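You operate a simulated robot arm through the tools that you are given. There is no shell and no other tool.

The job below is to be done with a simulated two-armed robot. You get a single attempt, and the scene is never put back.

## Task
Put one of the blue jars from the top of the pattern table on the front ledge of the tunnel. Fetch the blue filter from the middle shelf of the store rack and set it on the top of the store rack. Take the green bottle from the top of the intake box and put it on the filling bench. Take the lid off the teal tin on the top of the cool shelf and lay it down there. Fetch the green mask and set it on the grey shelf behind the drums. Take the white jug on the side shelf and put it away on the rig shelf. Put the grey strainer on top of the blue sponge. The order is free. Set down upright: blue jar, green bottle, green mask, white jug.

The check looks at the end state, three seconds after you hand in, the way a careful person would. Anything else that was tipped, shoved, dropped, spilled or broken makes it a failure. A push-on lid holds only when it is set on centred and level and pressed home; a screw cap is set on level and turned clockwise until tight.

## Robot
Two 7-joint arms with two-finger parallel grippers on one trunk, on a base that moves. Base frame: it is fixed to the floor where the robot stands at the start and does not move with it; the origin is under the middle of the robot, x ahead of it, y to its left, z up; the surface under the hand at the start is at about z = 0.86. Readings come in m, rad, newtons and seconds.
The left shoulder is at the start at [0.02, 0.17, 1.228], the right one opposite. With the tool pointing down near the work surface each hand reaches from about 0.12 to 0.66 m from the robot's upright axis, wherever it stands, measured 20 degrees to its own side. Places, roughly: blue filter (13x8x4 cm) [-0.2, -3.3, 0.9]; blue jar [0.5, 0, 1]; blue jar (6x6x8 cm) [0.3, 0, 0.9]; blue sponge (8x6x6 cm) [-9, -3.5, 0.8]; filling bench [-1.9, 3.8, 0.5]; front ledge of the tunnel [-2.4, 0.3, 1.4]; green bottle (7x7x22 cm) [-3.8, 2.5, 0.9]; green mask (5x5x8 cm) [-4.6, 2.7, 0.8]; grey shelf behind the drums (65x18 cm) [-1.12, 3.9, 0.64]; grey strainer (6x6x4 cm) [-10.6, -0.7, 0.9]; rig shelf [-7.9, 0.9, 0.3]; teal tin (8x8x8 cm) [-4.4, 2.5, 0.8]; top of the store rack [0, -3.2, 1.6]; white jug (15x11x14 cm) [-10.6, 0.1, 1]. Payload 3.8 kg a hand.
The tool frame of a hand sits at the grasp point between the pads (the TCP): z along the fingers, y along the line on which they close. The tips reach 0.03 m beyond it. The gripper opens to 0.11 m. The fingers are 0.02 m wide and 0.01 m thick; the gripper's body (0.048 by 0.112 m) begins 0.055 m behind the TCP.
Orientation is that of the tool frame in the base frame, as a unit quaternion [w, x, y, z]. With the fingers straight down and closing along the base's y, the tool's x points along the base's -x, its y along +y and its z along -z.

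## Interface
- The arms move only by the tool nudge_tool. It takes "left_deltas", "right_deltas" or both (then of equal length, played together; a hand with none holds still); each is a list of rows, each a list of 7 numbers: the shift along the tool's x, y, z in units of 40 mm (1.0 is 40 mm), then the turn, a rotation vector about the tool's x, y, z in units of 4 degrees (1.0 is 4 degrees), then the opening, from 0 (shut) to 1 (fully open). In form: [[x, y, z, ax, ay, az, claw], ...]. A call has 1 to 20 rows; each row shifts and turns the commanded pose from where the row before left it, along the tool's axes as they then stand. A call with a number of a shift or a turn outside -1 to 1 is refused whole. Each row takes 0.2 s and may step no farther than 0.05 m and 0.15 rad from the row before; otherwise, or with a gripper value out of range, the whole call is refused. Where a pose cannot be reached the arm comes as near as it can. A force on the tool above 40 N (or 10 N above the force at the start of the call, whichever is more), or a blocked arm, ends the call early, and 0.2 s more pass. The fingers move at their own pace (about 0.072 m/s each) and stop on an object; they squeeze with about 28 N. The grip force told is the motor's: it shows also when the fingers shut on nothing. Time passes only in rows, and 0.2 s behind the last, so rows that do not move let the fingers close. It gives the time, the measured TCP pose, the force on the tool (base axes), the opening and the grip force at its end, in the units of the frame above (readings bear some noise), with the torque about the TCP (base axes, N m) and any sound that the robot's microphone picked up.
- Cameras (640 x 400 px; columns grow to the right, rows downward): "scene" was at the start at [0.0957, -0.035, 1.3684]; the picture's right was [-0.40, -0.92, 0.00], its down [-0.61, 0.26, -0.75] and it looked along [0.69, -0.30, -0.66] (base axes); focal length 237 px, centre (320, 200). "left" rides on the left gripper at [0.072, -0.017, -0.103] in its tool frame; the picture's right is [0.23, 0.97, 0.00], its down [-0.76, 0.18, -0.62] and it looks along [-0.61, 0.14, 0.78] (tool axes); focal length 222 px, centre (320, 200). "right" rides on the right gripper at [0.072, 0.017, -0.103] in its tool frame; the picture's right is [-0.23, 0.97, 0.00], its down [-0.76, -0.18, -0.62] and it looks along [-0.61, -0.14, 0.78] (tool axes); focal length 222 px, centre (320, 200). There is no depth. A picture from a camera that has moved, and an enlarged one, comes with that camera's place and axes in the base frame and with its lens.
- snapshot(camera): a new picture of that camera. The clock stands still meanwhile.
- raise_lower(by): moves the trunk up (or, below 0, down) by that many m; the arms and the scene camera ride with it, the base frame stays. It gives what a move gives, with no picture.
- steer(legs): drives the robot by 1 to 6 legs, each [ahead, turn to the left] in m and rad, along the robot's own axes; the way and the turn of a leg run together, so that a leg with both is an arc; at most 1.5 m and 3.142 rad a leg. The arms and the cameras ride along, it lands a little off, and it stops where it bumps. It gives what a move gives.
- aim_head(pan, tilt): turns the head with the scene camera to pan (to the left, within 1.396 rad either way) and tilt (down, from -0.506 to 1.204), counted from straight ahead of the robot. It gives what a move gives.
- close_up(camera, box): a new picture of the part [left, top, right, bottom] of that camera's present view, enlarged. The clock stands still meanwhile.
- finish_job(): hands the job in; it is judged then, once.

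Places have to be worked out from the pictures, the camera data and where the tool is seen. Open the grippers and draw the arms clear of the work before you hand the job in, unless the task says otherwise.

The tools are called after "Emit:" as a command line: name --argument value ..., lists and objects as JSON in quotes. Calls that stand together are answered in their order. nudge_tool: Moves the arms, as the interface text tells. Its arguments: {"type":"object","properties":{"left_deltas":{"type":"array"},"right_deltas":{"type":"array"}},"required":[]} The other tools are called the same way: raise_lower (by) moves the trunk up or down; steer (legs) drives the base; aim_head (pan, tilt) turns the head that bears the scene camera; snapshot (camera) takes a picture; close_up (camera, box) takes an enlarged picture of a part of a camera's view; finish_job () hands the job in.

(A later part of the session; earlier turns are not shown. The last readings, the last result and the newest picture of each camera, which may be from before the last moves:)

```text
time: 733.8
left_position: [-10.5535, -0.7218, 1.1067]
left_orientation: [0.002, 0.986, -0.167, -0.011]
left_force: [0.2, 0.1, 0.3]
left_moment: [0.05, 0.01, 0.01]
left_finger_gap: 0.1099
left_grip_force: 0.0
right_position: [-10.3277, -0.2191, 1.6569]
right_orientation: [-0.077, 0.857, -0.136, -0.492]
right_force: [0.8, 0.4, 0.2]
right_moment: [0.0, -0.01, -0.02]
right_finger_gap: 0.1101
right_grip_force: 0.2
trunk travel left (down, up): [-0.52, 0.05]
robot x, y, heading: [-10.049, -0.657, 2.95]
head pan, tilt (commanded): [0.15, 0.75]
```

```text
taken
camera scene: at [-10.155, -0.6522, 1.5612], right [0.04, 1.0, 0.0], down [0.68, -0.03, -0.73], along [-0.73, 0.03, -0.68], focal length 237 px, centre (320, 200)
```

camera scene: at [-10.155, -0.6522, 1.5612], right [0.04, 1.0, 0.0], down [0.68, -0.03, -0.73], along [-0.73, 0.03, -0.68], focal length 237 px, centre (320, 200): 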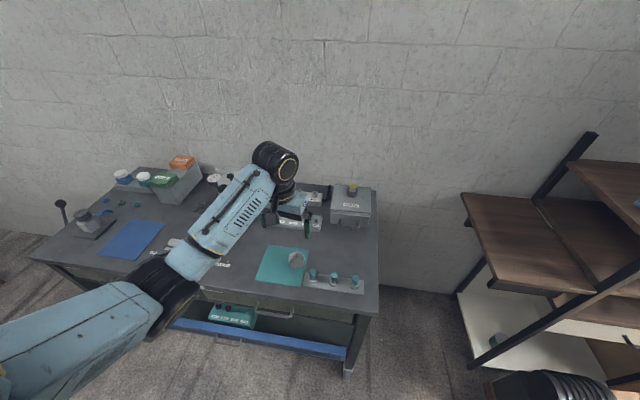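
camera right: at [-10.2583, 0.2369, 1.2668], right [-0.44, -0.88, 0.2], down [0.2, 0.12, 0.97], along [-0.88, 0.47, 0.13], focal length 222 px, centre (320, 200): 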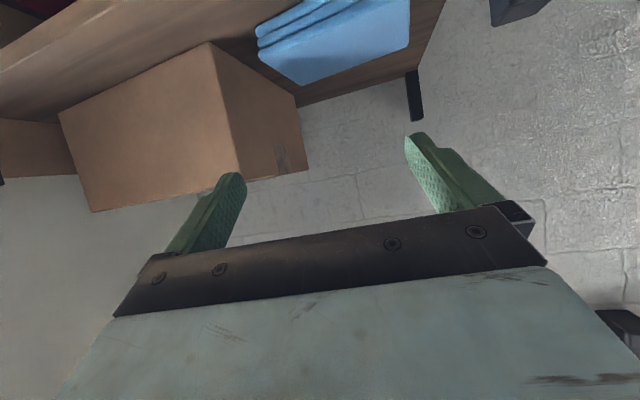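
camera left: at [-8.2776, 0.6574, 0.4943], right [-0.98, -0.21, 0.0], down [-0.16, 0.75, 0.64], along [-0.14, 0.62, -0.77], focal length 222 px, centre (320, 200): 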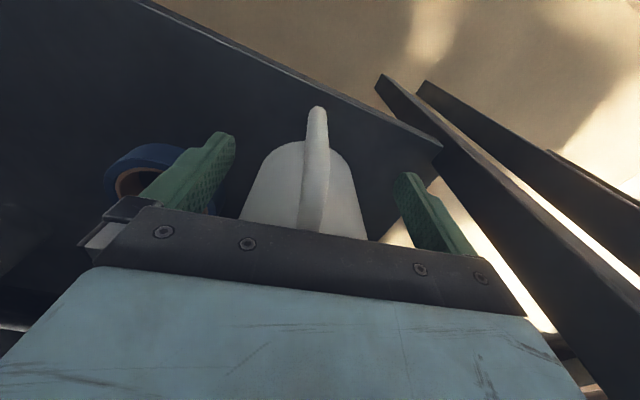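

Emit:
close_up --camera "scene" --box '[240, 220, 380, 310]'

Emit:
close_up --camera "left" --box '[160, 0, 480, 200]'

```text
4.44 times, centred on (310, 265) of scene
camera zoom: at [-10.155, -0.6522, 1.5612], right [0.04, 1.0, 0.0], down [0.68, -0.03, -0.73], along [-0.73, 0.03, -0.68], focal length 1054 px, centre (364, -89)
```

zoom: 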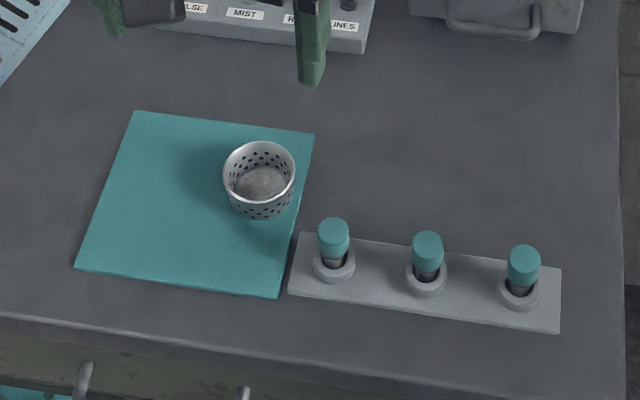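

```text
2.00 times, centred on (320, 100) of left
camera zoom: at [-10.4776, -0.7295, 1.2088], right [-0.11, -0.99, 0.0], down [-0.76, 0.09, 0.64], along [-0.64, 0.07, -0.77], focal length 444 px, centre (320, 400)
```

zoom: 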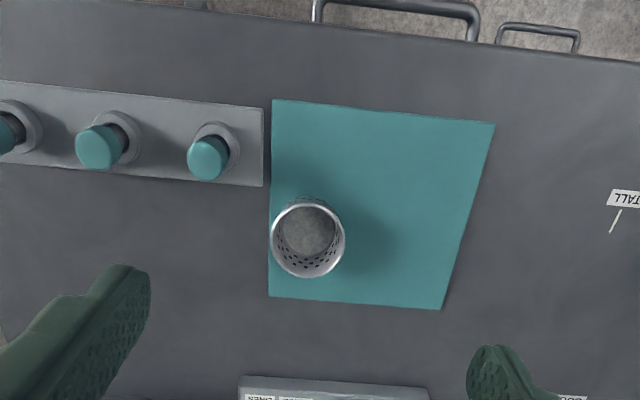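

Strainer rim centre ≈[-10.583,-0.711,0.911], ~5 cm wide. Plug 1 is close to its north-east, so I rotate the left hand 60° to close along NW-SE, and move over it.

Emit:
nudge_tool --left_deltas '[[-0.4, 0, 0, 0, 0, 0, 0.75], [-0.38, 0, 0, 0, 0, 0, 0.75], [0, 0, 0, 0, 0, -1, 0.75], [0, 0, 0, 0, 0, -1, 0.75], [0, 0, 0, 0, 0, -1, 0.75], [0, 0, 0, 0, 0, -1, 0.75], [0, 0, 0, 0, 0, -1, 0.75], [0, 0, 0, 0, 0, -1, 0.75], [0, 0, 0, 0, 0, -1, 0.75], [0, 0, 0, 0, 0, -1, 0.75], [0, 0, 0, 0, 0, -1, 0.75], [0, 0, 0, 0, 0, -1, 0.75], [0, 0, 0, 0, 0, -1, 0.75], [0, 0, 0, 0, 0, -1, 0.75], [0, 0, 0, 0, 0, -1, 0.75], [0, 0, 0, 0, 0, -1, 0.75], [0, 0, 0, 0, 0, -1, 0.75], [0, 0, 0.8, 0, 0, 0, 0.75], [0, 0, 0.8, 0, 0, 0, 0.75], [0, 0, 0, 0, 0, 0, 0.75]]'

Emit:
close_up --camera "left" --box '[160, 0, 480, 200]'

Emit:
snapshot --camera "scene"

```text
time: 738.0
left_position: [-10.5844, -0.7127, 1.0443]
left_orientation: [-0.003, 0.938, 0.348, -0.012]
left_force: [-0.5, -0.4, -0.2]
left_moment: [0.0, 0.01, -0.05]
left_finger_gap: 0.0826
left_grip_force: 0.0
right_position: [-10.3273, -0.2195, 1.6564]
right_orientation: [-0.076, 0.857, -0.136, -0.491]
right_force: [-0.8, -0.8, -0.2]
right_moment: [0.0, 0.0, 0.01]
right_finger_gap: 0.1099
right_grip_force: 0.0
trunk travel left (down, up): [-0.52, 0.05]
robot x, y, heading: [-10.0491, -0.6544, 2.949]
head pan, tilt (commanded): [0.15, 0.75]
```

```text
2.00 times, centred on (320, 100) of left
camera zoom: at [-10.538, -0.6513, 1.1461], right [0.81, -0.59, -0.02], down [-0.45, -0.63, 0.63], along [-0.39, -0.5, -0.77], focal length 444 px, centre (320, 400)
```

zoom: 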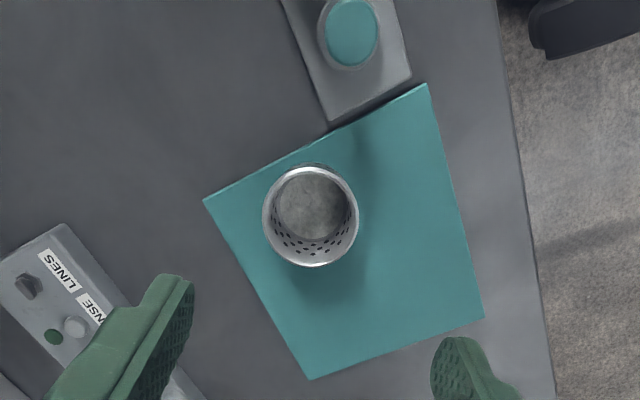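

```text
taken
camera scene: at [-10.155, -0.6524, 1.5611], right [0.04, 1.0, 0.0], down [0.68, -0.03, -0.73], along [-0.73, 0.03, -0.68], focal length 237 px, centre (320, 200)
```

scene: 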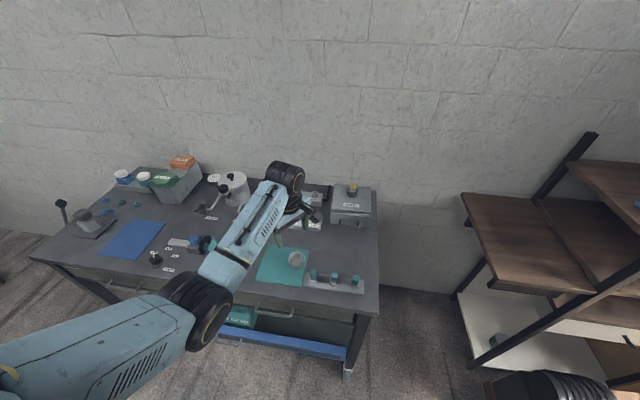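

Strainer centre is ~8 mm off along the closing line; I correct and descend to grip height, checking once.

Emit:
nudge_tool --left_deltas '[[0.08, -0.21, 0, 0, 0, 0, 0.75], [0, 0, 0.8, 0, 0, 0, 0.75], [0, 0, 0.8, 0, 0, 0, 0.75], [0, 0, 0.7, 0, 0, 0, 0.75], [0, 0, 0, 0, 0, 0, 0.75]]'

Emit:
snapshot --camera "left"

Emit:
close_up --camera "scene" --box '[240, 200, 380, 310]'

```text
time: 739.2
left_position: [-10.5886, -0.7047, 0.951]
left_orientation: [-0.003, 0.938, 0.348, -0.011]
left_force: [0.8, 0.6, 0.0]
left_moment: [0.0, 0.01, -0.02]
left_finger_gap: 0.0826
left_grip_force: 0.1
right_position: [-10.3275, -0.2204, 1.6579]
right_orientation: [-0.077, 0.857, -0.136, -0.491]
right_force: [-0.2, -0.1, 0.2]
right_moment: [-0.01, 0.03, -0.02]
right_finger_gap: 0.1102
right_grip_force: 0.0
trunk travel left (down, up): [-0.52, 0.05]
robot x, y, heading: [-10.0508, -0.6553, 2.949]
head pan, tilt (commanded): [0.15, 0.75]
```

```text
taken
camera left: at [-10.5428, -0.6441, 1.0532], right [0.81, -0.59, -0.02], down [-0.45, -0.63, 0.63], along [-0.39, -0.5, -0.77], focal length 222 px, centre (320, 200)
```

left: 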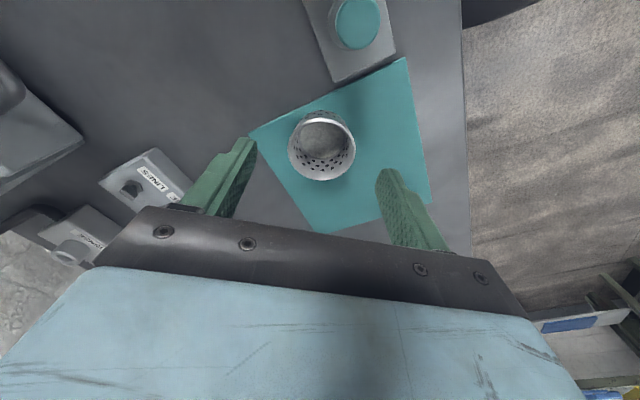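

```text
3.64 times, centred on (310, 255) of scene
camera zoom: at [-10.1549, -0.6524, 1.5612], right [0.04, 1.0, 0.0], down [0.68, -0.03, -0.73], along [-0.73, 0.03, -0.68], focal length 862 px, centre (356, 0)
```

zoom: 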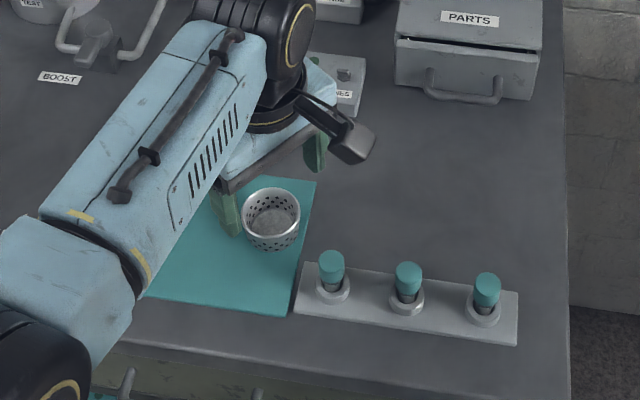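

Small correction of 11 mm along tool x, then down 4.5 cm and close gently.

Emit:
nudge_tool --left_deltas '[[0.27, -0.06, 0, 0, 0, 0, 0.75], [0, 0, 0.4, 0, 0, 0, 0.75], [0, 0, 0.4, 0, 0, 0, 0.75], [0, 0, 0.32, 0, 0, 0, 0.75], [0, 0, 0, 0, 0, 0, 0.6], [0, 0, 0, 0, 0, 0, 0.4], [0, 0, 0, 0, 0, 0, 0.2], [0, 0, 0, 0, 0, 0, 0.2]]'

Emit:
snapshot --camera "left"

```text
time: 741.0
left_position: [-10.5829, -0.6957, 0.9057]
left_orientation: [-0.004, 0.938, 0.347, -0.01]
left_force: [0.8, 1.4, 0.2]
left_moment: [-0.01, 0.0, 0.0]
left_finger_gap: 0.0448
left_grip_force: 28.3
right_position: [-10.3272, -0.2202, 1.6577]
right_orientation: [-0.077, 0.857, -0.137, -0.491]
right_force: [0.2, -0.5, 0.3]
right_moment: [0.0, 0.01, 0.01]
right_finger_gap: 0.11
right_grip_force: 0.1
trunk travel left (down, up): [-0.52, 0.05]
robot x, y, heading: [-10.0496, -0.6577, 2.952]
head pan, tilt (commanded): [0.15, 0.75]
```

```text
taken
camera left: at [-10.5371, -0.6344, 1.0084], right [0.81, -0.59, -0.02], down [-0.45, -0.63, 0.63], along [-0.39, -0.5, -0.77], focal length 222 px, centre (320, 200)
```

left: 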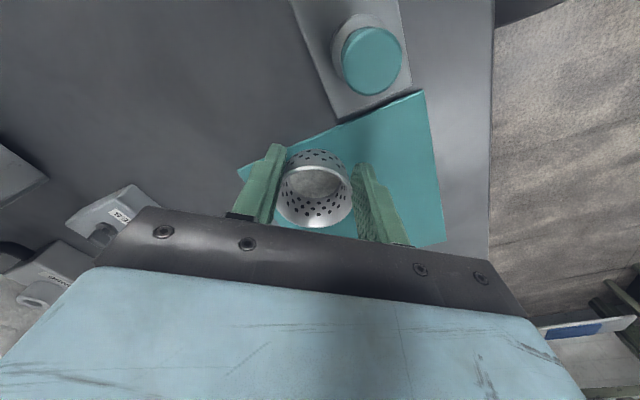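

Strainer gripped (0.045 m). I lift it 0.2 m, back off, and turn south to find the blue sponge.

Emit:
nudge_tool --left_deltas '[[0, 0, -0.4, 0, 0, 0, 0.2], [0, 0, -0.8, 0, 0, 0, 0.2], [0, 0, -0.9, 0, 0, 0, 0.2], [0, 0, -0.9, 0, 0, 0, 0.2], [0, 0, -0.9, 0, 0, 0, 0.2], [0, 0, -0.9, 0, 0, 0, 0.2], [0, 0, 0, 0, 0, 0, 0.2]]'

Emit:
snapshot --camera "left"

Emit:
steer --legs '[[-0.3, 0.0], [0.0, 1.75]]'

Emit:
aim_head --pan 0.0 --tilt 0.45

Emit:
snapshot --camera "scene"

```text
time: 742.6
left_position: [-10.5813, -0.6943, 1.0982]
left_orientation: [-0.004, 0.937, 0.348, -0.01]
left_force: [0.1, -0.2, 0.5]
left_moment: [0.03, -0.02, 0.0]
left_finger_gap: 0.0443
left_grip_force: 27.4
right_position: [-10.3277, -0.2195, 1.6569]
right_orientation: [-0.077, 0.857, -0.136, -0.491]
right_force: [0.3, 0.3, -0.2]
right_moment: [-0.02, -0.01, -0.03]
right_finger_gap: 0.1099
right_grip_force: 0.1
trunk travel left (down, up): [-0.52, 0.05]
robot x, y, heading: [-10.0502, -0.6574, 2.949]
head pan, tilt (commanded): [0.15, 0.75]
```

```text
taken
camera left: at [-10.5347, -0.6347, 1.2006], right [0.81, -0.59, -0.02], down [-0.45, -0.63, 0.63], along [-0.38, -0.5, -0.77], focal length 222 px, centre (320, 200)
```

left: 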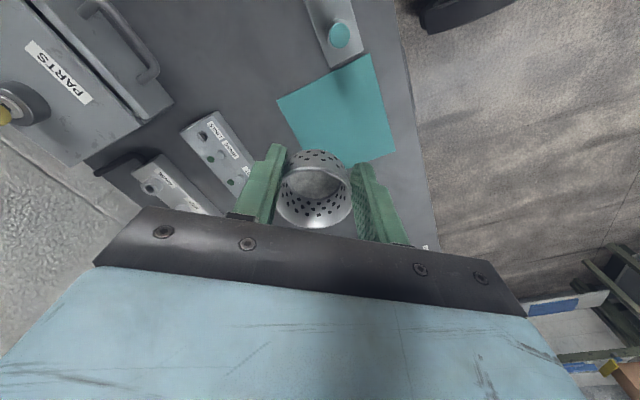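

```text
time: 748.8
left_position: [-9.6218, -1.2305, 1.0983]
left_orientation: [0.006, 0.334, 0.942, -0.01]
left_force: [0.0, 0.0, 0.0]
left_moment: [0.02, 0.01, 0.03]
left_finger_gap: 0.0429
left_grip_force: 28.0
right_position: [-10.1355, -1.0667, 1.6579]
right_orientation: [0.328, 0.653, 0.571, -0.373]
right_force: [-0.4, 0.9, -0.3]
right_moment: [0.01, 0.02, 0.0]
right_finger_gap: 0.11
right_grip_force: 0.1
trunk travel left (down, up): [-0.52, 0.05]
robot x, y, heading: [-9.7542, -0.7126, -1.581]
head pan, tilt (commanded): [0.15, 0.75]
```

```text
time: 749.6
left_position: [-9.6227, -1.2306, 1.0991]
left_orientation: [0.006, 0.333, 0.943, -0.01]
left_force: [-0.1, 0.2, -0.9]
left_moment: [-0.01, 0.03, 0.02]
left_finger_gap: 0.0425
left_grip_force: 28.0
right_position: [-10.1354, -1.0674, 1.6577]
right_orientation: [0.328, 0.653, 0.571, -0.373]
right_force: [-0.1, 0.4, 0.2]
right_moment: [-0.01, 0.01, -0.02]
right_finger_gap: 0.1101
right_grip_force: 0.0
trunk travel left (down, up): [-0.52, 0.05]
robot x, y, heading: [-9.756, -0.7197, -1.579]
head pan, tilt (commanded): [0.0, 0.45]
```

```text
taken
camera scene: at [-9.7575, -0.8293, 1.5875], right [-1.0, 0.01, 0.0], down [0.0, 0.44, -0.9], along [-0.01, -0.9, -0.44], focal length 237 px, centre (320, 200)
```

scene: 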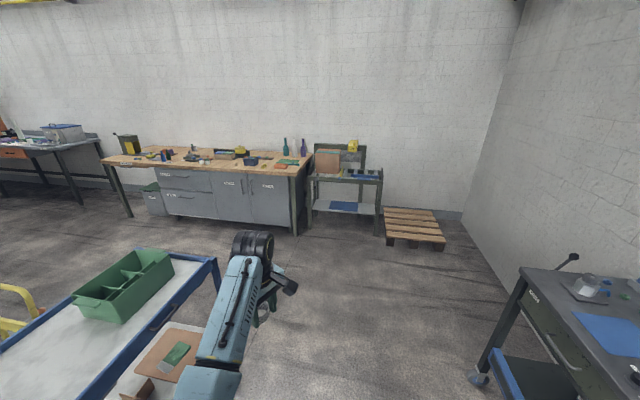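

The grip gap is shrinking slightly (0.0448→0.0425); let me check how the strainer sits in the fingers.

Emit:
snapshot --camera "left"

Emit:
close_up --camera "scene" --box '[210, 220, 320, 340]'

Emit:
close_up --camera "scene" --box '[90, 120, 400, 250]'

```text
taken
camera left: at [-9.6906, -1.1951, 1.2003], right [0.44, 0.9, -0.02], down [0.7, -0.33, 0.63], along [0.57, -0.29, -0.77], focal length 222 px, centre (320, 200)
```

left: 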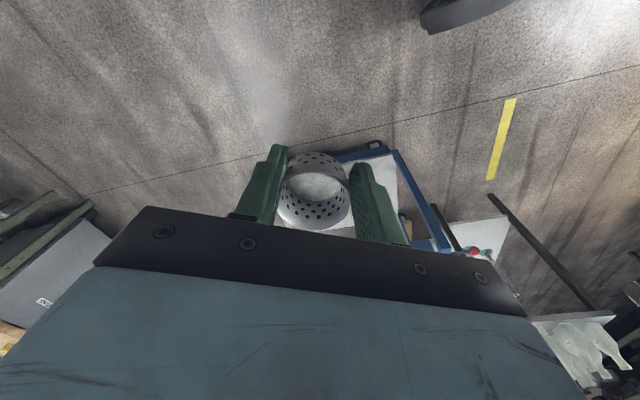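

```text
3.33 times, centred on (265, 280) of scene
camera zoom: at [-9.7575, -0.8293, 1.5875], right [-1.0, 0.01, 0.0], down [0.0, 0.44, -0.9], along [-0.01, -0.9, -0.44], focal length 790 px, centre (503, -67)
```

zoom: 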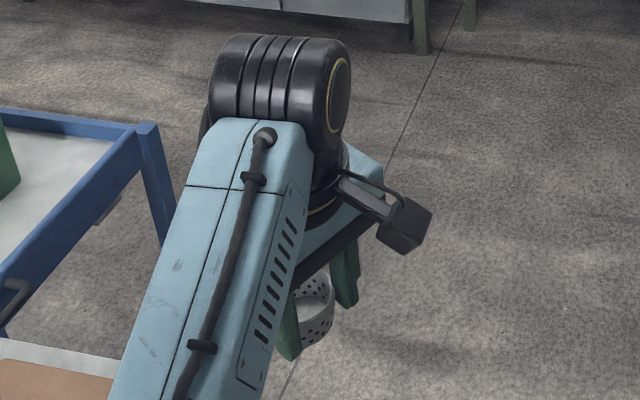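

```text
2.06 times, centred on (245, 185) of scene
camera zoom: at [-9.7575, -0.8293, 1.5875], right [-1.0, 0.01, 0.0], down [0.0, 0.44, -0.9], along [-0.01, -0.9, -0.44], focal length 489 px, centre (475, 231)
```

zoom: 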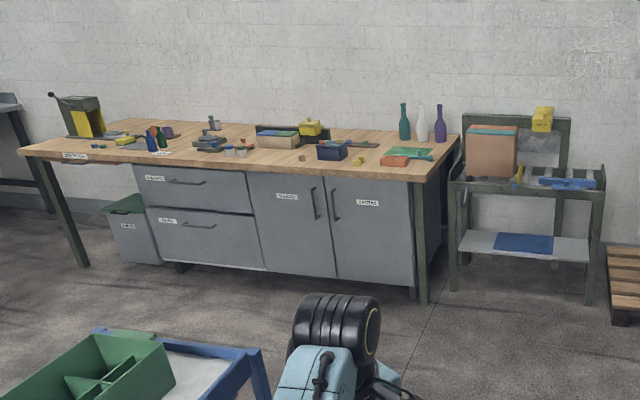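

Emit:
close_up --camera "scene" --box '[205, 135, 315, 185]'

```text
5.82 times, centred on (260, 160) of scene
camera zoom: at [-9.7575, -0.8293, 1.5875], right [-1.0, 0.01, 0.0], down [0.0, 0.44, -0.9], along [-0.01, -0.9, -0.44], focal length 1379 px, centre (669, 433)
```

zoom: 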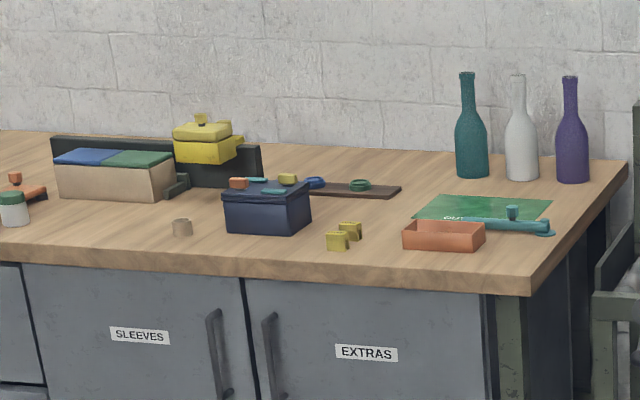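

The sponge should be near x≈-9.0, y≈-3.5 on the wooden bench, maybe hidden behind the navy box. I drive around the blue cart to about [-9.1,-2.75] in front of that bench.

Emit:
steer --legs '[[0.0, -0.05], [1.45, 0.0], [0.0, 0.925], [0.9, 0.0], [0.0, -0.865]]'

Emit:
aim_head --pan 0.0 --tilt 0.6

Emit:
snapshot --camera "scene"

Emit:
snapshot --camera "left"

```text
time: 766.2
left_position: [-9.0416, -3.279, 1.098]
left_orientation: [0.007, 0.338, 0.941, -0.008]
left_force: [0.6, 0.7, 0.1]
left_moment: [-0.01, -0.03, -0.05]
left_finger_gap: 0.0384
left_grip_force: 28.5
right_position: [-9.5541, -3.1113, 1.6576]
right_orientation: [0.327, 0.656, 0.569, -0.374]
right_force: [-0.2, 0.4, 0.3]
right_moment: [-0.02, 0.0, -0.01]
right_finger_gap: 0.11
right_grip_force: 0.0
trunk travel left (down, up): [-0.52, 0.05]
robot x, y, heading: [-9.1661, -2.7624, -1.591]
head pan, tilt (commanded): [0.0, 0.45]
```

```text
time: 766.9
left_position: [-9.0415, -3.279, 1.0977]
left_orientation: [0.006, 0.338, 0.941, -0.011]
left_force: [0.4, 0.2, -0.6]
left_moment: [0.0, 0.02, 0.01]
left_finger_gap: 0.0385
left_grip_force: 28.8
right_position: [-9.5534, -3.1107, 1.6573]
right_orientation: [0.327, 0.656, 0.568, -0.374]
right_force: [-0.2, -0.5, -0.1]
right_moment: [0.01, 0.0, -0.01]
right_finger_gap: 0.1099
right_grip_force: 0.0
trunk travel left (down, up): [-0.52, 0.05]
robot x, y, heading: [-9.1692, -2.7656, -1.586]
head pan, tilt (commanded): [0.0, 0.6]
```

```text
taken
camera scene: at [-9.1725, -2.8733, 1.5741], right [-1.0, 0.02, 0.0], down [0.01, 0.56, -0.83], along [-0.02, -0.83, -0.56], focal length 237 px, centre (320, 200)
```

scene: 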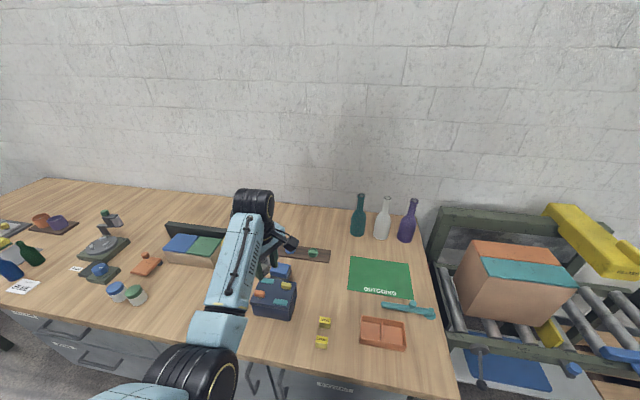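

```text
taken
camera left: at [-9.1091, -3.2432, 1.2003], right [0.44, 0.9, -0.02], down [0.7, -0.33, 0.63], along [0.56, -0.29, -0.77], focal length 222 px, centre (320, 200)
```

left: 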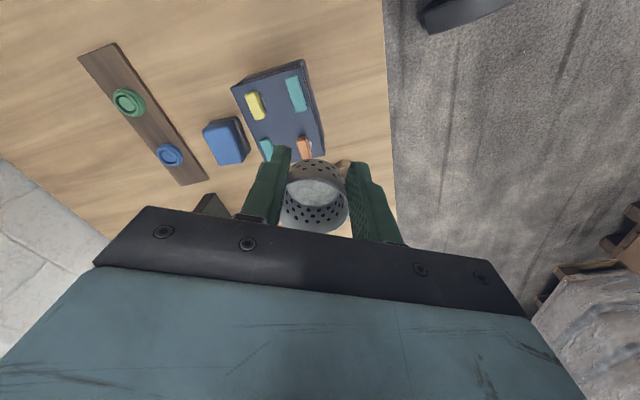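

I see the blue sponge: a blue block just behind the navy box. But the strainer is creeping in the grip (gap 0.0384), so I look at it closely before placing.

Emit:
close_up --camera "left" --box '[220, 120, 420, 250]'

Emit:
close_up --camera "scene" --box '[220, 220, 340, 330]'

```text
3.08 times, centred on (320, 185) of left
camera zoom: at [-9.1091, -3.2432, 1.2003], right [0.44, 0.9, -0.02], down [0.7, -0.33, 0.63], along [0.56, -0.29, -0.77], focal length 684 px, centre (320, 246)
```

zoom: 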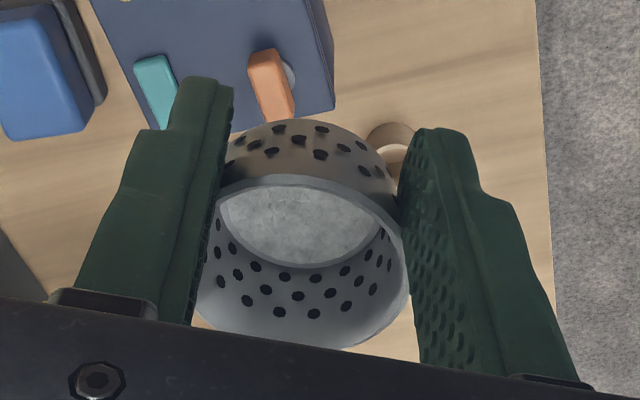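

```text
3.64 times, centred on (280, 275) of scene
camera zoom: at [-9.1725, -2.8733, 1.5741], right [-1.0, 0.02, 0.0], down [0.01, 0.56, -0.83], along [-0.02, -0.83, -0.56], focal length 862 px, centre (466, -73)
```

zoom: 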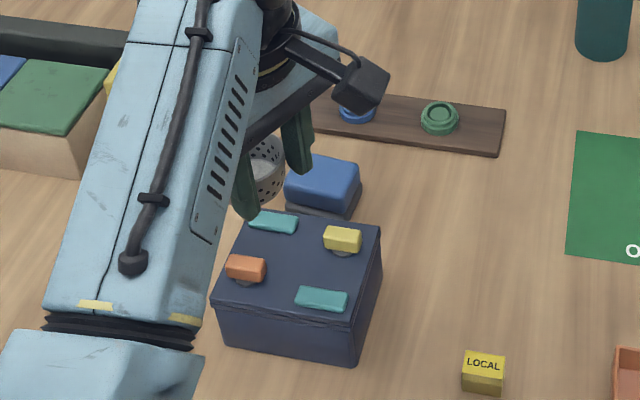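

The cup is held slightly off-centre and is creeping out, so I must place it promptly. Sponge top centre ≈[-9.036,-3.461], z≈0.86. I drive 12 cm closer and bring the strainer over it to ~3 cm above.

Emit:
steer --legs '[[0.12, 0.0]]'

Emit:
nudge_tool --left_deltas '[[-0.4, -0.55, 0.3, 0, 0, 0, 0.2], [-0.4, -0.54, 0.7, 0, 0, 0, 0.2], [0, 0, 1, 0, 0, 0, 0.2], [0, 0, 1, 0, 0, 0, 0.2], [0, 0, 1, 0, 0, 0, 0.2]]'

Emit:
snapshot --camera "left"

Emit:
close_up --camera "scene" --box '[220, 180, 380, 330]'

```text
time: 768.1
left_position: [-9.0444, -3.4004, 1.0979]
left_orientation: [0.006, 0.339, 0.941, -0.009]
left_force: [0.5, 0.2, -1.4]
left_moment: [0.03, 0.0, 0.0]
left_finger_gap: 0.0382
left_grip_force: 27.4
right_position: [-9.556, -3.2307, 1.6571]
right_orientation: [0.327, 0.656, 0.568, -0.375]
right_force: [-0.1, -0.3, -0.1]
right_moment: [-0.02, -0.03, -0.03]
right_finger_gap: 0.1099
right_grip_force: 0.0
trunk travel left (down, up): [-0.52, 0.05]
robot x, y, heading: [-9.1752, -2.8816, -1.589]
head pan, tilt (commanded): [0.0, 0.6]
```

```text
time: 769.4
left_position: [-9.0446, -3.451, 0.9435]
left_orientation: [0.007, 0.338, 0.941, -0.01]
left_force: [0.0, 0.2, 0.0]
left_moment: [0.0, -0.02, 0.03]
left_finger_gap: 0.0375
left_grip_force: 28.2
left hand out of reach, approached as far as the arm can: row 5
right_position: [-9.5554, -3.2318, 1.656]
right_orientation: [0.327, 0.656, 0.567, -0.375]
right_force: [-0.4, -0.2, 0.7]
right_moment: [-0.01, 0.0, -0.03]
right_finger_gap: 0.11
right_grip_force: 0.1
trunk travel left (down, up): [-0.52, 0.05]
robot x, y, heading: [-9.1692, -2.8857, -1.588]
head pan, tilt (commanded): [0.0, 0.6]
```

```text
taken
camera left: at [-9.1122, -3.4146, 1.0463], right [0.44, 0.9, -0.02], down [0.7, -0.33, 0.63], along [0.56, -0.3, -0.77], focal length 222 px, centre (320, 200)
```

left: 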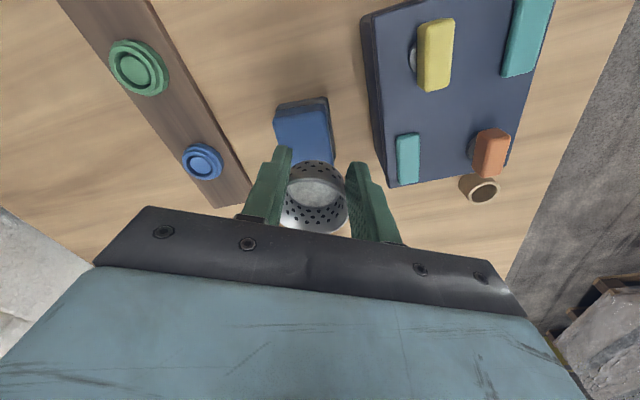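

```text
2.67 times, centred on (300, 255) of scene
camera zoom: at [-9.1748, -2.994, 1.574], right [-1.0, 0.02, 0.0], down [0.01, 0.56, -0.82], along [-0.02, -0.82, -0.57], focal length 632 px, centre (373, 53)
```

zoom: 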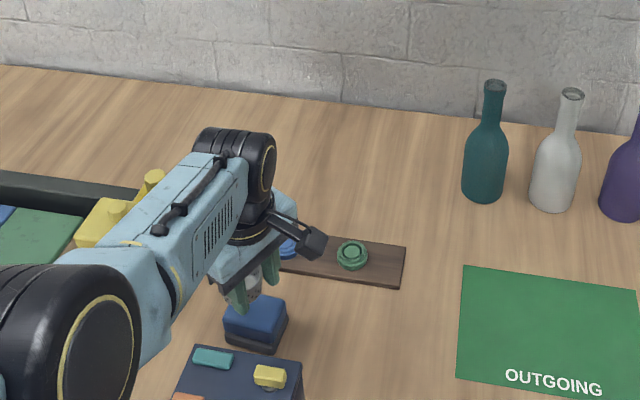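

The sponge centre is ≈[-9.026,-3.474]; the strainer is within 1.5 cm of it. The arm is at its reach limit downward, so I lower with the trunk 3 cm and make the small lateral correction.

Emit:
raise_lower --by -0.03

Emit:
nudge_tool --left_deltas '[[-0.3, -0.15, 0, 0, 0, 0, 0.2]]'

Emit:
snapshot --camera "left"

Emit:
close_up --camera "scene" --box '[220, 220, 320, 320]'

```text
time: 770.1
left_position: [-9.0443, -3.4495, 0.9132]
left_orientation: [0.006, 0.338, 0.941, -0.009]
left_force: [-0.4, 0.5, -0.5]
left_moment: [-0.02, -0.03, 0.0]
left_finger_gap: 0.0371
left_grip_force: 28.0
right_position: [-9.5562, -3.2314, 1.6261]
right_orientation: [0.326, 0.657, 0.567, -0.375]
right_force: [0.0, 0.2, 1.6]
right_moment: [0.01, -0.01, -0.04]
right_finger_gap: 0.11
right_grip_force: 0.1
trunk travel left (down, up): [-0.49, 0.08]
robot x, y, heading: [-9.1706, -2.8843, -1.587]
head pan, tilt (commanded): [0.0, 0.6]
```

```text
time: 770.5
left_position: [-9.0404, -3.4534, 0.9159]
left_orientation: [0.005, 0.339, 0.941, -0.01]
left_force: [0.2, 1.0, 0.0]
left_moment: [0.05, -0.06, -0.06]
left_finger_gap: 0.0372
left_grip_force: 28.4
left hand out of reach, approached as far as the arm can: row 1
right_position: [-9.5554, -3.2324, 1.6279]
right_orientation: [0.327, 0.657, 0.567, -0.376]
right_force: [0.2, 0.7, 0.1]
right_moment: [0.0, -0.03, 0.02]
right_finger_gap: 0.1102
right_grip_force: 0.1
trunk travel left (down, up): [-0.49, 0.08]
robot x, y, heading: [-9.169, -2.8809, -1.594]
head pan, tilt (commanded): [0.0, 0.6]
```

```text
taken
camera left: at [-9.1087, -3.4163, 1.019], right [0.45, 0.9, -0.02], down [0.7, -0.33, 0.63], along [0.56, -0.29, -0.77], focal length 222 px, centre (320, 200)
```

left: 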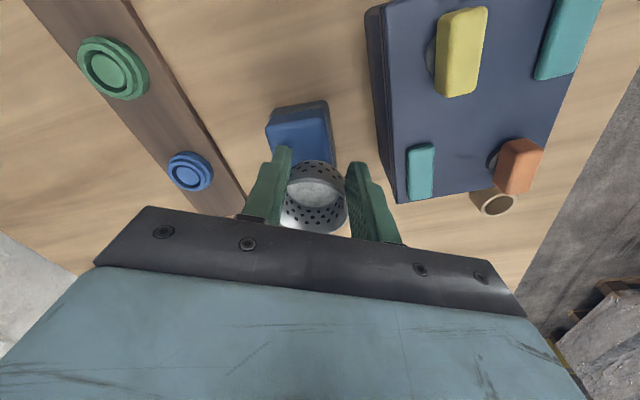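

```text
4.00 times, centred on (270, 270) of scene
camera zoom: at [-9.1749, -2.9939, 1.544], right [-1.0, 0.02, 0.0], down [0.01, 0.56, -0.83], along [-0.02, -0.82, -0.56], focal length 948 px, centre (520, -80)
```

zoom: 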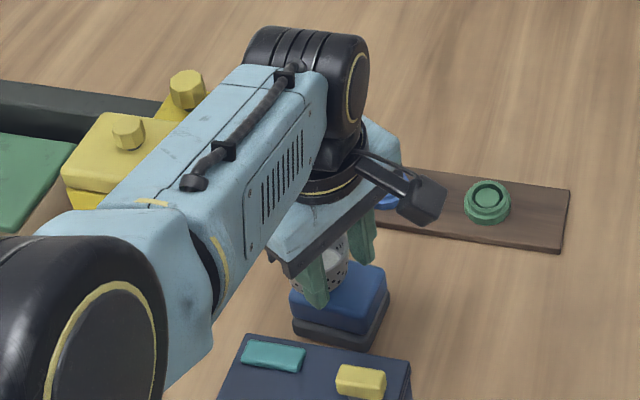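

Strainer is above the sponge's top. I lower with the trunk 2 cm, then 1 cm steps watching force.

Emit:
raise_lower --by -0.02

Emit:
raise_lower --by -0.01

Emit:
close_up --camera "scene" --box '[220, 220, 320, 320]'

Emit:
snapshot --camera "left"

```text
time: 771.2
left_position: [-9.0394, -3.4512, 0.8973]
left_orientation: [0.006, 0.338, 0.941, -0.009]
left_force: [0.1, -0.3, 0.3]
left_moment: [0.02, -0.01, -0.02]
left_finger_gap: 0.0368
left_grip_force: 27.4
right_position: [-9.555, -3.2298, 1.6067]
right_orientation: [0.326, 0.657, 0.567, -0.375]
right_force: [-0.3, 0.7, 0.3]
right_moment: [0.0, -0.04, 0.02]
right_finger_gap: 0.1099
right_grip_force: 0.0
trunk travel left (down, up): [-0.47, 0.1]
robot x, y, heading: [-9.1646, -2.8827, -1.591]
head pan, tilt (commanded): [0.0, 0.6]
```

```text
time: 771.8
left_position: [-9.0407, -3.4527, 0.8848]
left_orientation: [0.006, 0.34, 0.94, -0.008]
left_force: [0.3, -0.9, -0.3]
left_moment: [0.01, 0.01, 0.02]
left_finger_gap: 0.0222
left_grip_force: 0.0
right_position: [-9.5553, -3.2351, 1.5966]
right_orientation: [0.325, 0.657, 0.567, -0.375]
right_force: [-0.4, -1.1, 0.6]
right_moment: [0.03, -0.01, 0.03]
right_finger_gap: 0.1103
right_grip_force: 0.0
trunk travel left (down, up): [-0.46, 0.11]
robot x, y, heading: [-9.1698, -2.8846, -1.59]
head pan, tilt (commanded): [0.0, 0.6]
```

```text
4.00 times, centred on (270, 270) of scene
camera zoom: at [-9.1745, -2.9962, 1.5137], right [-1.0, 0.02, 0.0], down [0.01, 0.57, -0.82], along [-0.02, -0.82, -0.57], focal length 948 px, centre (520, -80)
```

zoom: 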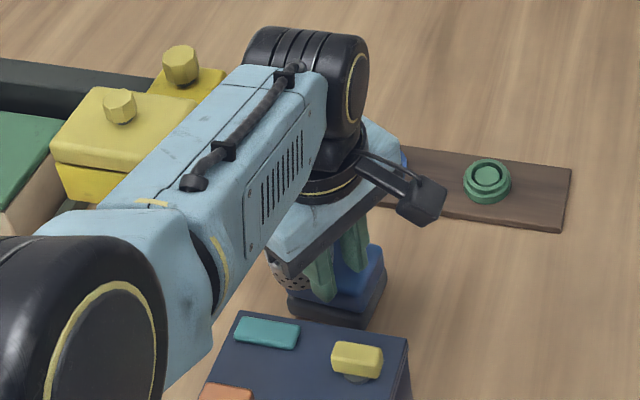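

```text
taken
camera left: at [-9.1083, -3.4176, 0.9876], right [0.45, 0.9, -0.02], down [0.7, -0.34, 0.63], along [0.56, -0.29, -0.77], focal length 222 px, centre (320, 200)
```

left: 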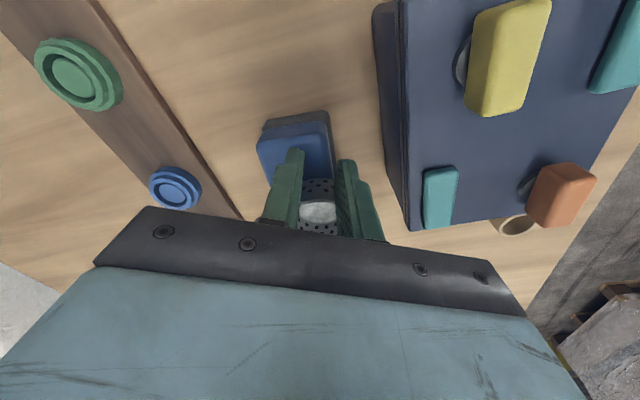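

The strainer has just slipped out of the fingers. I zoom in to see where it is before moving anything.

Emit:
close_up --camera "left" --box '[230, 90, 410, 250]'

Emit:
close_up --camera "scene" --box '[245, 255, 305, 315]'

```text
2.50 times, centred on (320, 170) of left
camera zoom: at [-9.1083, -3.4176, 0.9876], right [0.45, 0.9, -0.02], down [0.7, -0.34, 0.63], along [0.56, -0.29, -0.77], focal length 555 px, centre (320, 275)
```

zoom: 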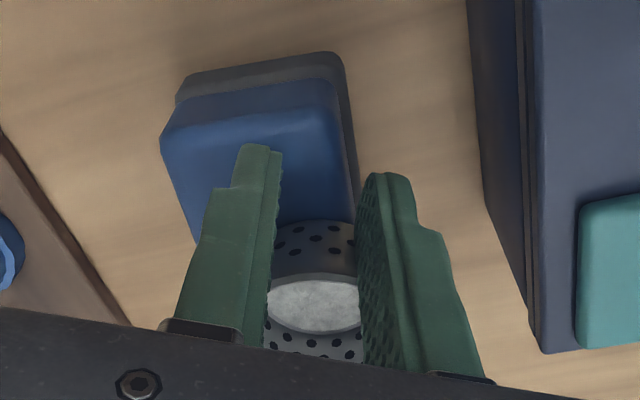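

```text
6.67 times, centred on (275, 285) of scene
camera zoom: at [-9.1745, -2.9962, 1.5137], right [-1.0, 0.02, 0.0], down [0.01, 0.57, -0.82], along [-0.02, -0.82, -0.57], focal length 1580 px, centre (620, -367)
```

zoom: 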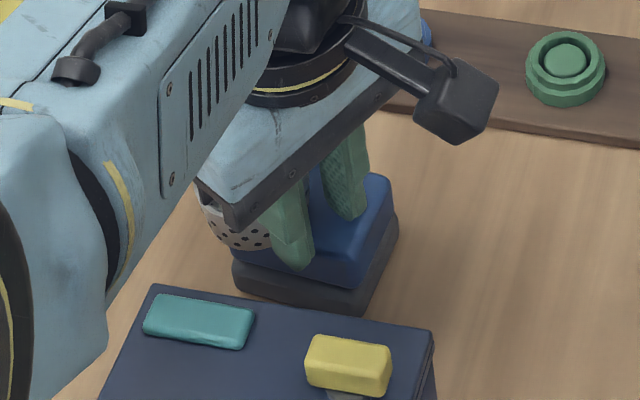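

It has slid off toward the sponge's east end. I let a moment pass without moving to see where it settles.

Emit:
nudge_tool --left_deltas '[[0, 0, 0, 0, 0, 0, 0.2]]'

Emit:
close_up --camera "left" --box '[230, 90, 410, 250]'

Emit:
close_up --camera "scene" --box '[235, 245, 315, 325]'

```text
time: 772.1
left_position: [-9.0407, -3.452, 0.8862]
left_orientation: [0.006, 0.338, 0.941, -0.008]
left_force: [0.4, 0.0, -0.1]
left_moment: [0.02, 0.03, -0.05]
left_finger_gap: 0.0222
left_grip_force: 0.0
right_position: [-9.5557, -3.2328, 1.5973]
right_orientation: [0.326, 0.657, 0.567, -0.375]
right_force: [0.3, 0.5, -1.1]
right_moment: [0.02, 0.0, -0.04]
right_finger_gap: 0.1101
right_grip_force: 0.2
trunk travel left (down, up): [-0.46, 0.11]
robot x, y, heading: [-9.1702, -2.885, -1.588]
head pan, tilt (commanded): [0.0, 0.6]
```

```text
2.50 times, centred on (320, 170) of left
camera zoom: at [-9.1086, -3.4166, 0.9885], right [0.45, 0.9, -0.02], down [0.7, -0.33, 0.63], along [0.56, -0.29, -0.77], focal length 555 px, centre (320, 275)
```

zoom: 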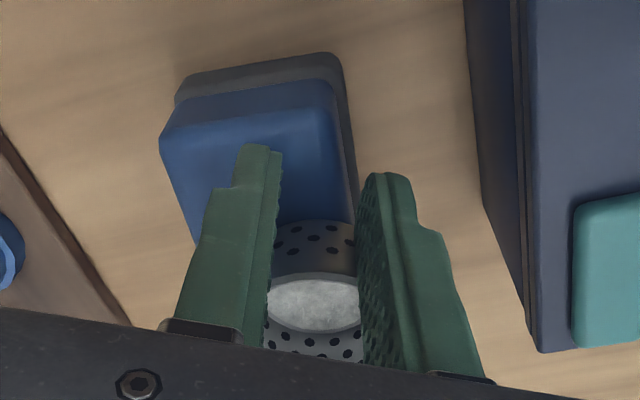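

```text
5.00 times, centred on (275, 285) of scene
camera zoom: at [-9.1749, -2.9945, 1.5139], right [-1.0, 0.02, 0.0], down [0.01, 0.57, -0.82], along [-0.02, -0.82, -0.57], focal length 1185 px, centre (545, -225)
```

zoom: 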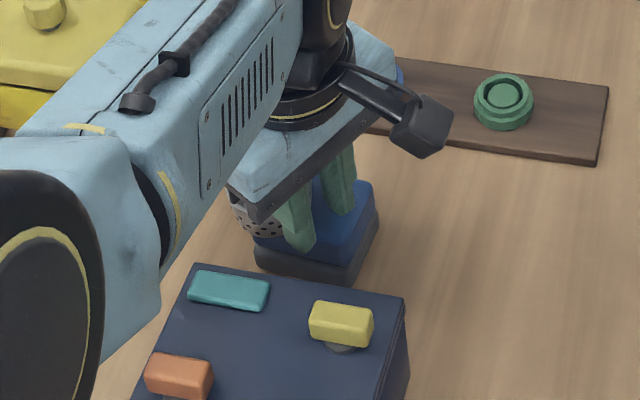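

Nothing moves: the strainer is standing upright on the sponge's top, just in front of the fingers (centre ≈[-9.018,-3.467], sponge centre ≈[-9.025,-3.474]). I ease the fingers 8 mm away from it, then lift straight up.

Emit:
nudge_tool --left_deltas '[[0.1, 0, 0, 0, 0, 0, 0.2], [0.12, 0, 0, 0, 0, 0, 0.2], [0, 0, 0, 0, 0, 0, 0.2]]'

Emit:
close_up --camera "left" --box '[230, 90, 410, 250]'

```text
time: 773.0
left_position: [-9.0478, -3.4469, 0.8856]
left_orientation: [0.006, 0.339, 0.941, -0.008]
left_force: [-0.5, 0.2, 0.1]
left_moment: [-0.02, -0.01, 0.02]
left_finger_gap: 0.0222
left_grip_force: 0.0
right_position: [-9.5553, -3.2319, 1.5974]
right_orientation: [0.327, 0.656, 0.568, -0.375]
right_force: [1.5, 0.1, 0.7]
right_moment: [0.01, -0.02, -0.02]
right_finger_gap: 0.1103
right_grip_force: 0.1
trunk travel left (down, up): [-0.46, 0.11]
robot x, y, heading: [-9.1682, -2.8859, -1.591]
head pan, tilt (commanded): [0.0, 0.6]
```

```text
2.50 times, centred on (320, 170) of left
camera zoom: at [-9.1155, -3.4106, 0.9886], right [0.45, 0.9, -0.02], down [0.7, -0.33, 0.63], along [0.56, -0.29, -0.77], focal length 555 px, centre (320, 275)
```

zoom: 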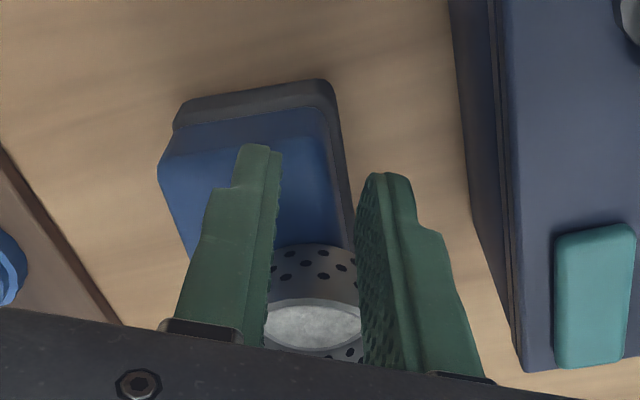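

The strainer stays put on the sponge. I raise the trunk 0.1 m to lift the hand straight up and look.

Emit:
raise_lower --by 0.1

Emit:
snapshot --camera "left"

Emit:
close_up --camera "scene" --box '[220, 220, 340, 330]'

```text
time: 774.3
left_position: [-9.0473, -3.4458, 0.986]
left_orientation: [0.007, 0.339, 0.941, -0.008]
left_force: [0.5, 0.7, 0.6]
left_moment: [-0.03, -0.01, 0.01]
left_finger_gap: 0.0219
left_grip_force: 0.1
right_position: [-9.5562, -3.2321, 1.6966]
right_orientation: [0.326, 0.657, 0.567, -0.375]
right_force: [0.0, -0.3, -0.1]
right_moment: [0.02, 0.03, -0.04]
right_finger_gap: 0.11
right_grip_force: 0.1
trunk travel left (down, up): [-0.56, 0.01]
robot x, y, heading: [-9.1697, -2.883, -1.589]
head pan, tilt (commanded): [0.0, 0.6]
```

```text
taken
camera left: at [-9.1157, -3.4107, 1.0884], right [0.45, 0.9, -0.02], down [0.7, -0.33, 0.63], along [0.56, -0.29, -0.77], focal length 222 px, centre (320, 200)
```

left: 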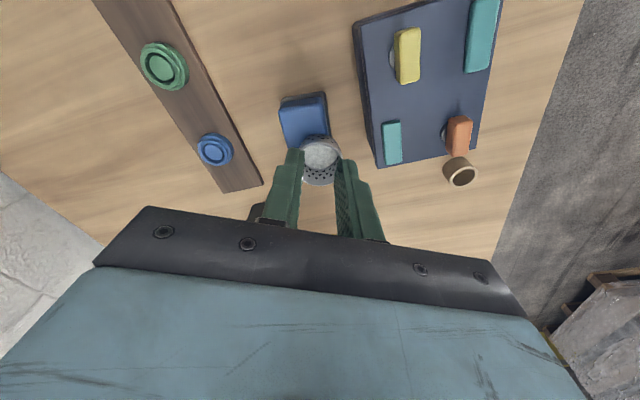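

```text
3.64 times, centred on (280, 275) of scene
camera zoom: at [-9.1751, -2.994, 1.6139], right [-1.0, 0.02, 0.0], down [0.01, 0.56, -0.83], along [-0.02, -0.82, -0.56], focal length 862 px, centre (466, -73)
```

zoom: 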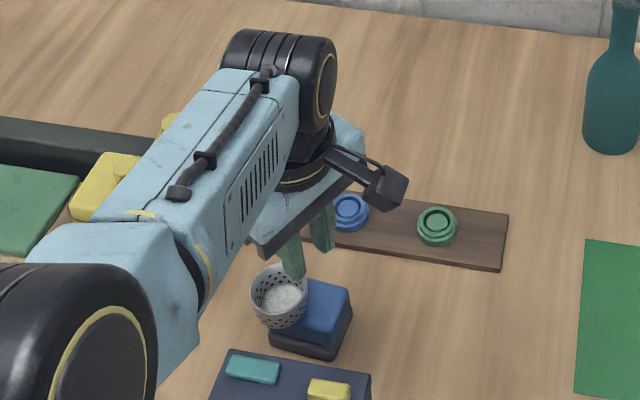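

The strainer stands upright on the sponge but toward its east end. Let me see exactly how well it is supported.

Emit:
close_up --camera "scene" --box '[250, 270, 310, 320]'

Emit:
close_up --camera "left" --box '[250, 60, 400, 220]'

```text
8.00 times, centred on (280, 295) of scene
camera zoom: at [-9.1751, -2.994, 1.6139], right [-1.0, 0.02, 0.0], down [0.01, 0.56, -0.83], along [-0.02, -0.82, -0.56], focal length 1896 px, centre (640, -560)
```

zoom: 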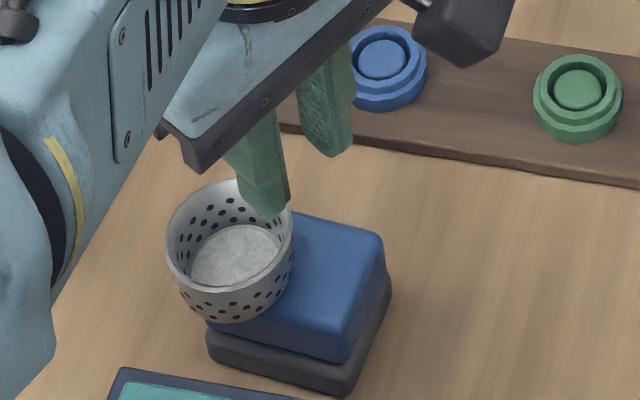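

```text
2.50 times, centred on (325, 140) of left
camera zoom: at [-9.1157, -3.4107, 1.0884], right [0.45, 0.9, -0.02], down [0.7, -0.33, 0.63], along [0.56, -0.29, -0.77], focal length 555 px, centre (308, 350)
```

zoom: 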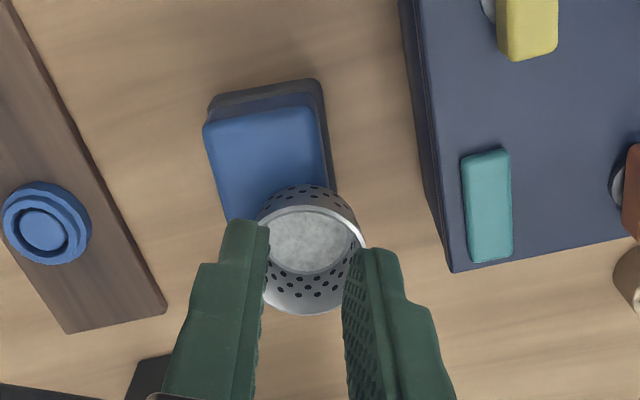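

The strainer rests level on the sponge top, its base practically fully supported (≈1.5 cm off centre) and stable. I lift the left hand away, retract and take an unobstructed look.

Emit:
nudge_tool --left_deltas '[[0, 0, -0.8, 0, 0, 0, 0.2], [0, 0, -0.8, 0, 0, 0, 0.2], [0, 0, -0.8, 0, 0, 0, 0.2], [0, 0, -0.8, 0, 0, 0, 0.2]]'

Emit:
steer --legs '[[-0.25, 0.0]]'

Emit:
nudge_tool --left_deltas '[[0, 0.9, -0.3, 0, 0, 0, 1], [0, 0.9, -0.3, 0, 0, 0, 1], [0, 0.9, 0, 0, 0, 0, 1], [0, 0.9, 0, 0, 0, 0, 1]]'

Emit:
snapshot --camera "scene"

Emit:
close_up --camera "scene" --box '[230, 210, 350, 300]'

```text
time: 775.3
left_position: [-9.0485, -3.4419, 1.1135]
left_orientation: [0.006, 0.338, 0.941, -0.009]
left_force: [-0.4, 0.5, 0.8]
left_moment: [0.01, 0.03, 0.01]
left_finger_gap: 0.0219
left_grip_force: 0.0
right_position: [-9.5567, -3.2301, 1.6972]
right_orientation: [0.326, 0.656, 0.568, -0.375]
right_force: [0.2, 0.0, -0.3]
right_moment: [0.01, -0.02, -0.04]
right_finger_gap: 0.1099
right_grip_force: 0.0
trunk travel left (down, up): [-0.56, 0.01]
robot x, y, heading: [-9.1703, -2.8824, -1.594]
head pan, tilt (commanded): [0.0, 0.6]
```

```text
time: 777.1
left_position: [-9.0459, -3.1981, 1.1136]
left_orientation: [0.006, 0.34, 0.94, -0.008]
left_force: [0.6, -0.2, -0.5]
left_moment: [0.0, -0.02, 0.0]
left_finger_gap: 0.022
left_grip_force: 0.1
right_position: [-9.5513, -2.9835, 1.6977]
right_orientation: [0.326, 0.657, 0.566, -0.376]
right_force: [-0.1, 0.7, -0.5]
right_moment: [0.0, 0.04, 0.01]
right_finger_gap: 0.1098
right_grip_force: 0.1
trunk travel left (down, up): [-0.56, 0.01]
robot x, y, heading: [-9.1677, -2.6388, -1.598]
head pan, tilt (commanded): [0.0, 0.6]
```

```text
time: 778.1
left_position: [-8.9312, -3.0918, 1.1332]
left_orientation: [0.026, 0.329, 0.944, -0.006]
left_force: [0.0, 1.0, 0.0]
left_moment: [0.02, -0.02, 0.02]
left_finger_gap: 0.1101
left_grip_force: 0.0
left hand out of reach, approached as far as the arm can: row 4
right_position: [-9.55, -2.9832, 1.6978]
right_orientation: [0.325, 0.658, 0.566, -0.376]
right_force: [-0.8, 0.3, 0.3]
right_moment: [0.0, 0.03, 0.03]
right_finger_gap: 0.1103
right_grip_force: 0.2
trunk travel left (down, up): [-0.56, 0.01]
robot x, y, heading: [-9.1648, -2.6402, -1.599]
head pan, tilt (commanded): [0.0, 0.6]
```

```text
taken
camera scene: at [-9.1681, -2.7478, 1.614], right [-1.0, 0.03, 0.0], down [0.01, 0.56, -0.83], along [-0.02, -0.82, -0.56], focal length 237 px, centre (320, 200)
```

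scene: 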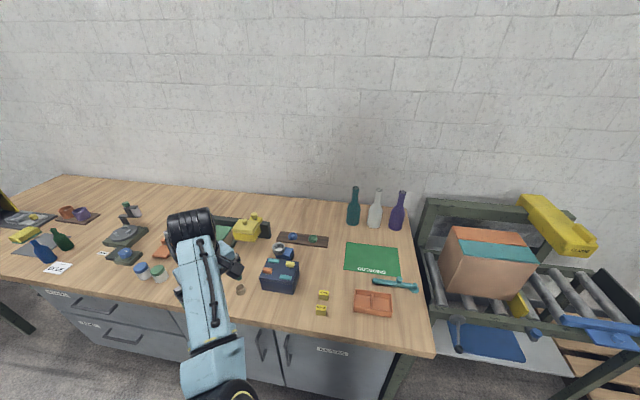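

```text
4.44 times, centred on (290, 255) of scene
camera zoom: at [-9.1681, -2.7478, 1.614], right [-1.0, 0.03, 0.0], down [0.01, 0.56, -0.83], along [-0.02, -0.82, -0.56], focal length 1054 px, centre (453, -44)
```

zoom: 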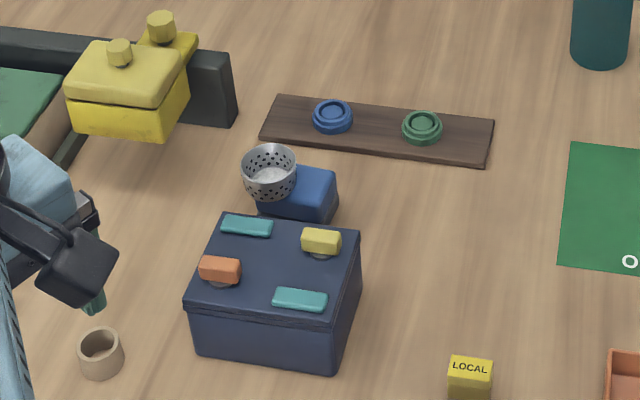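

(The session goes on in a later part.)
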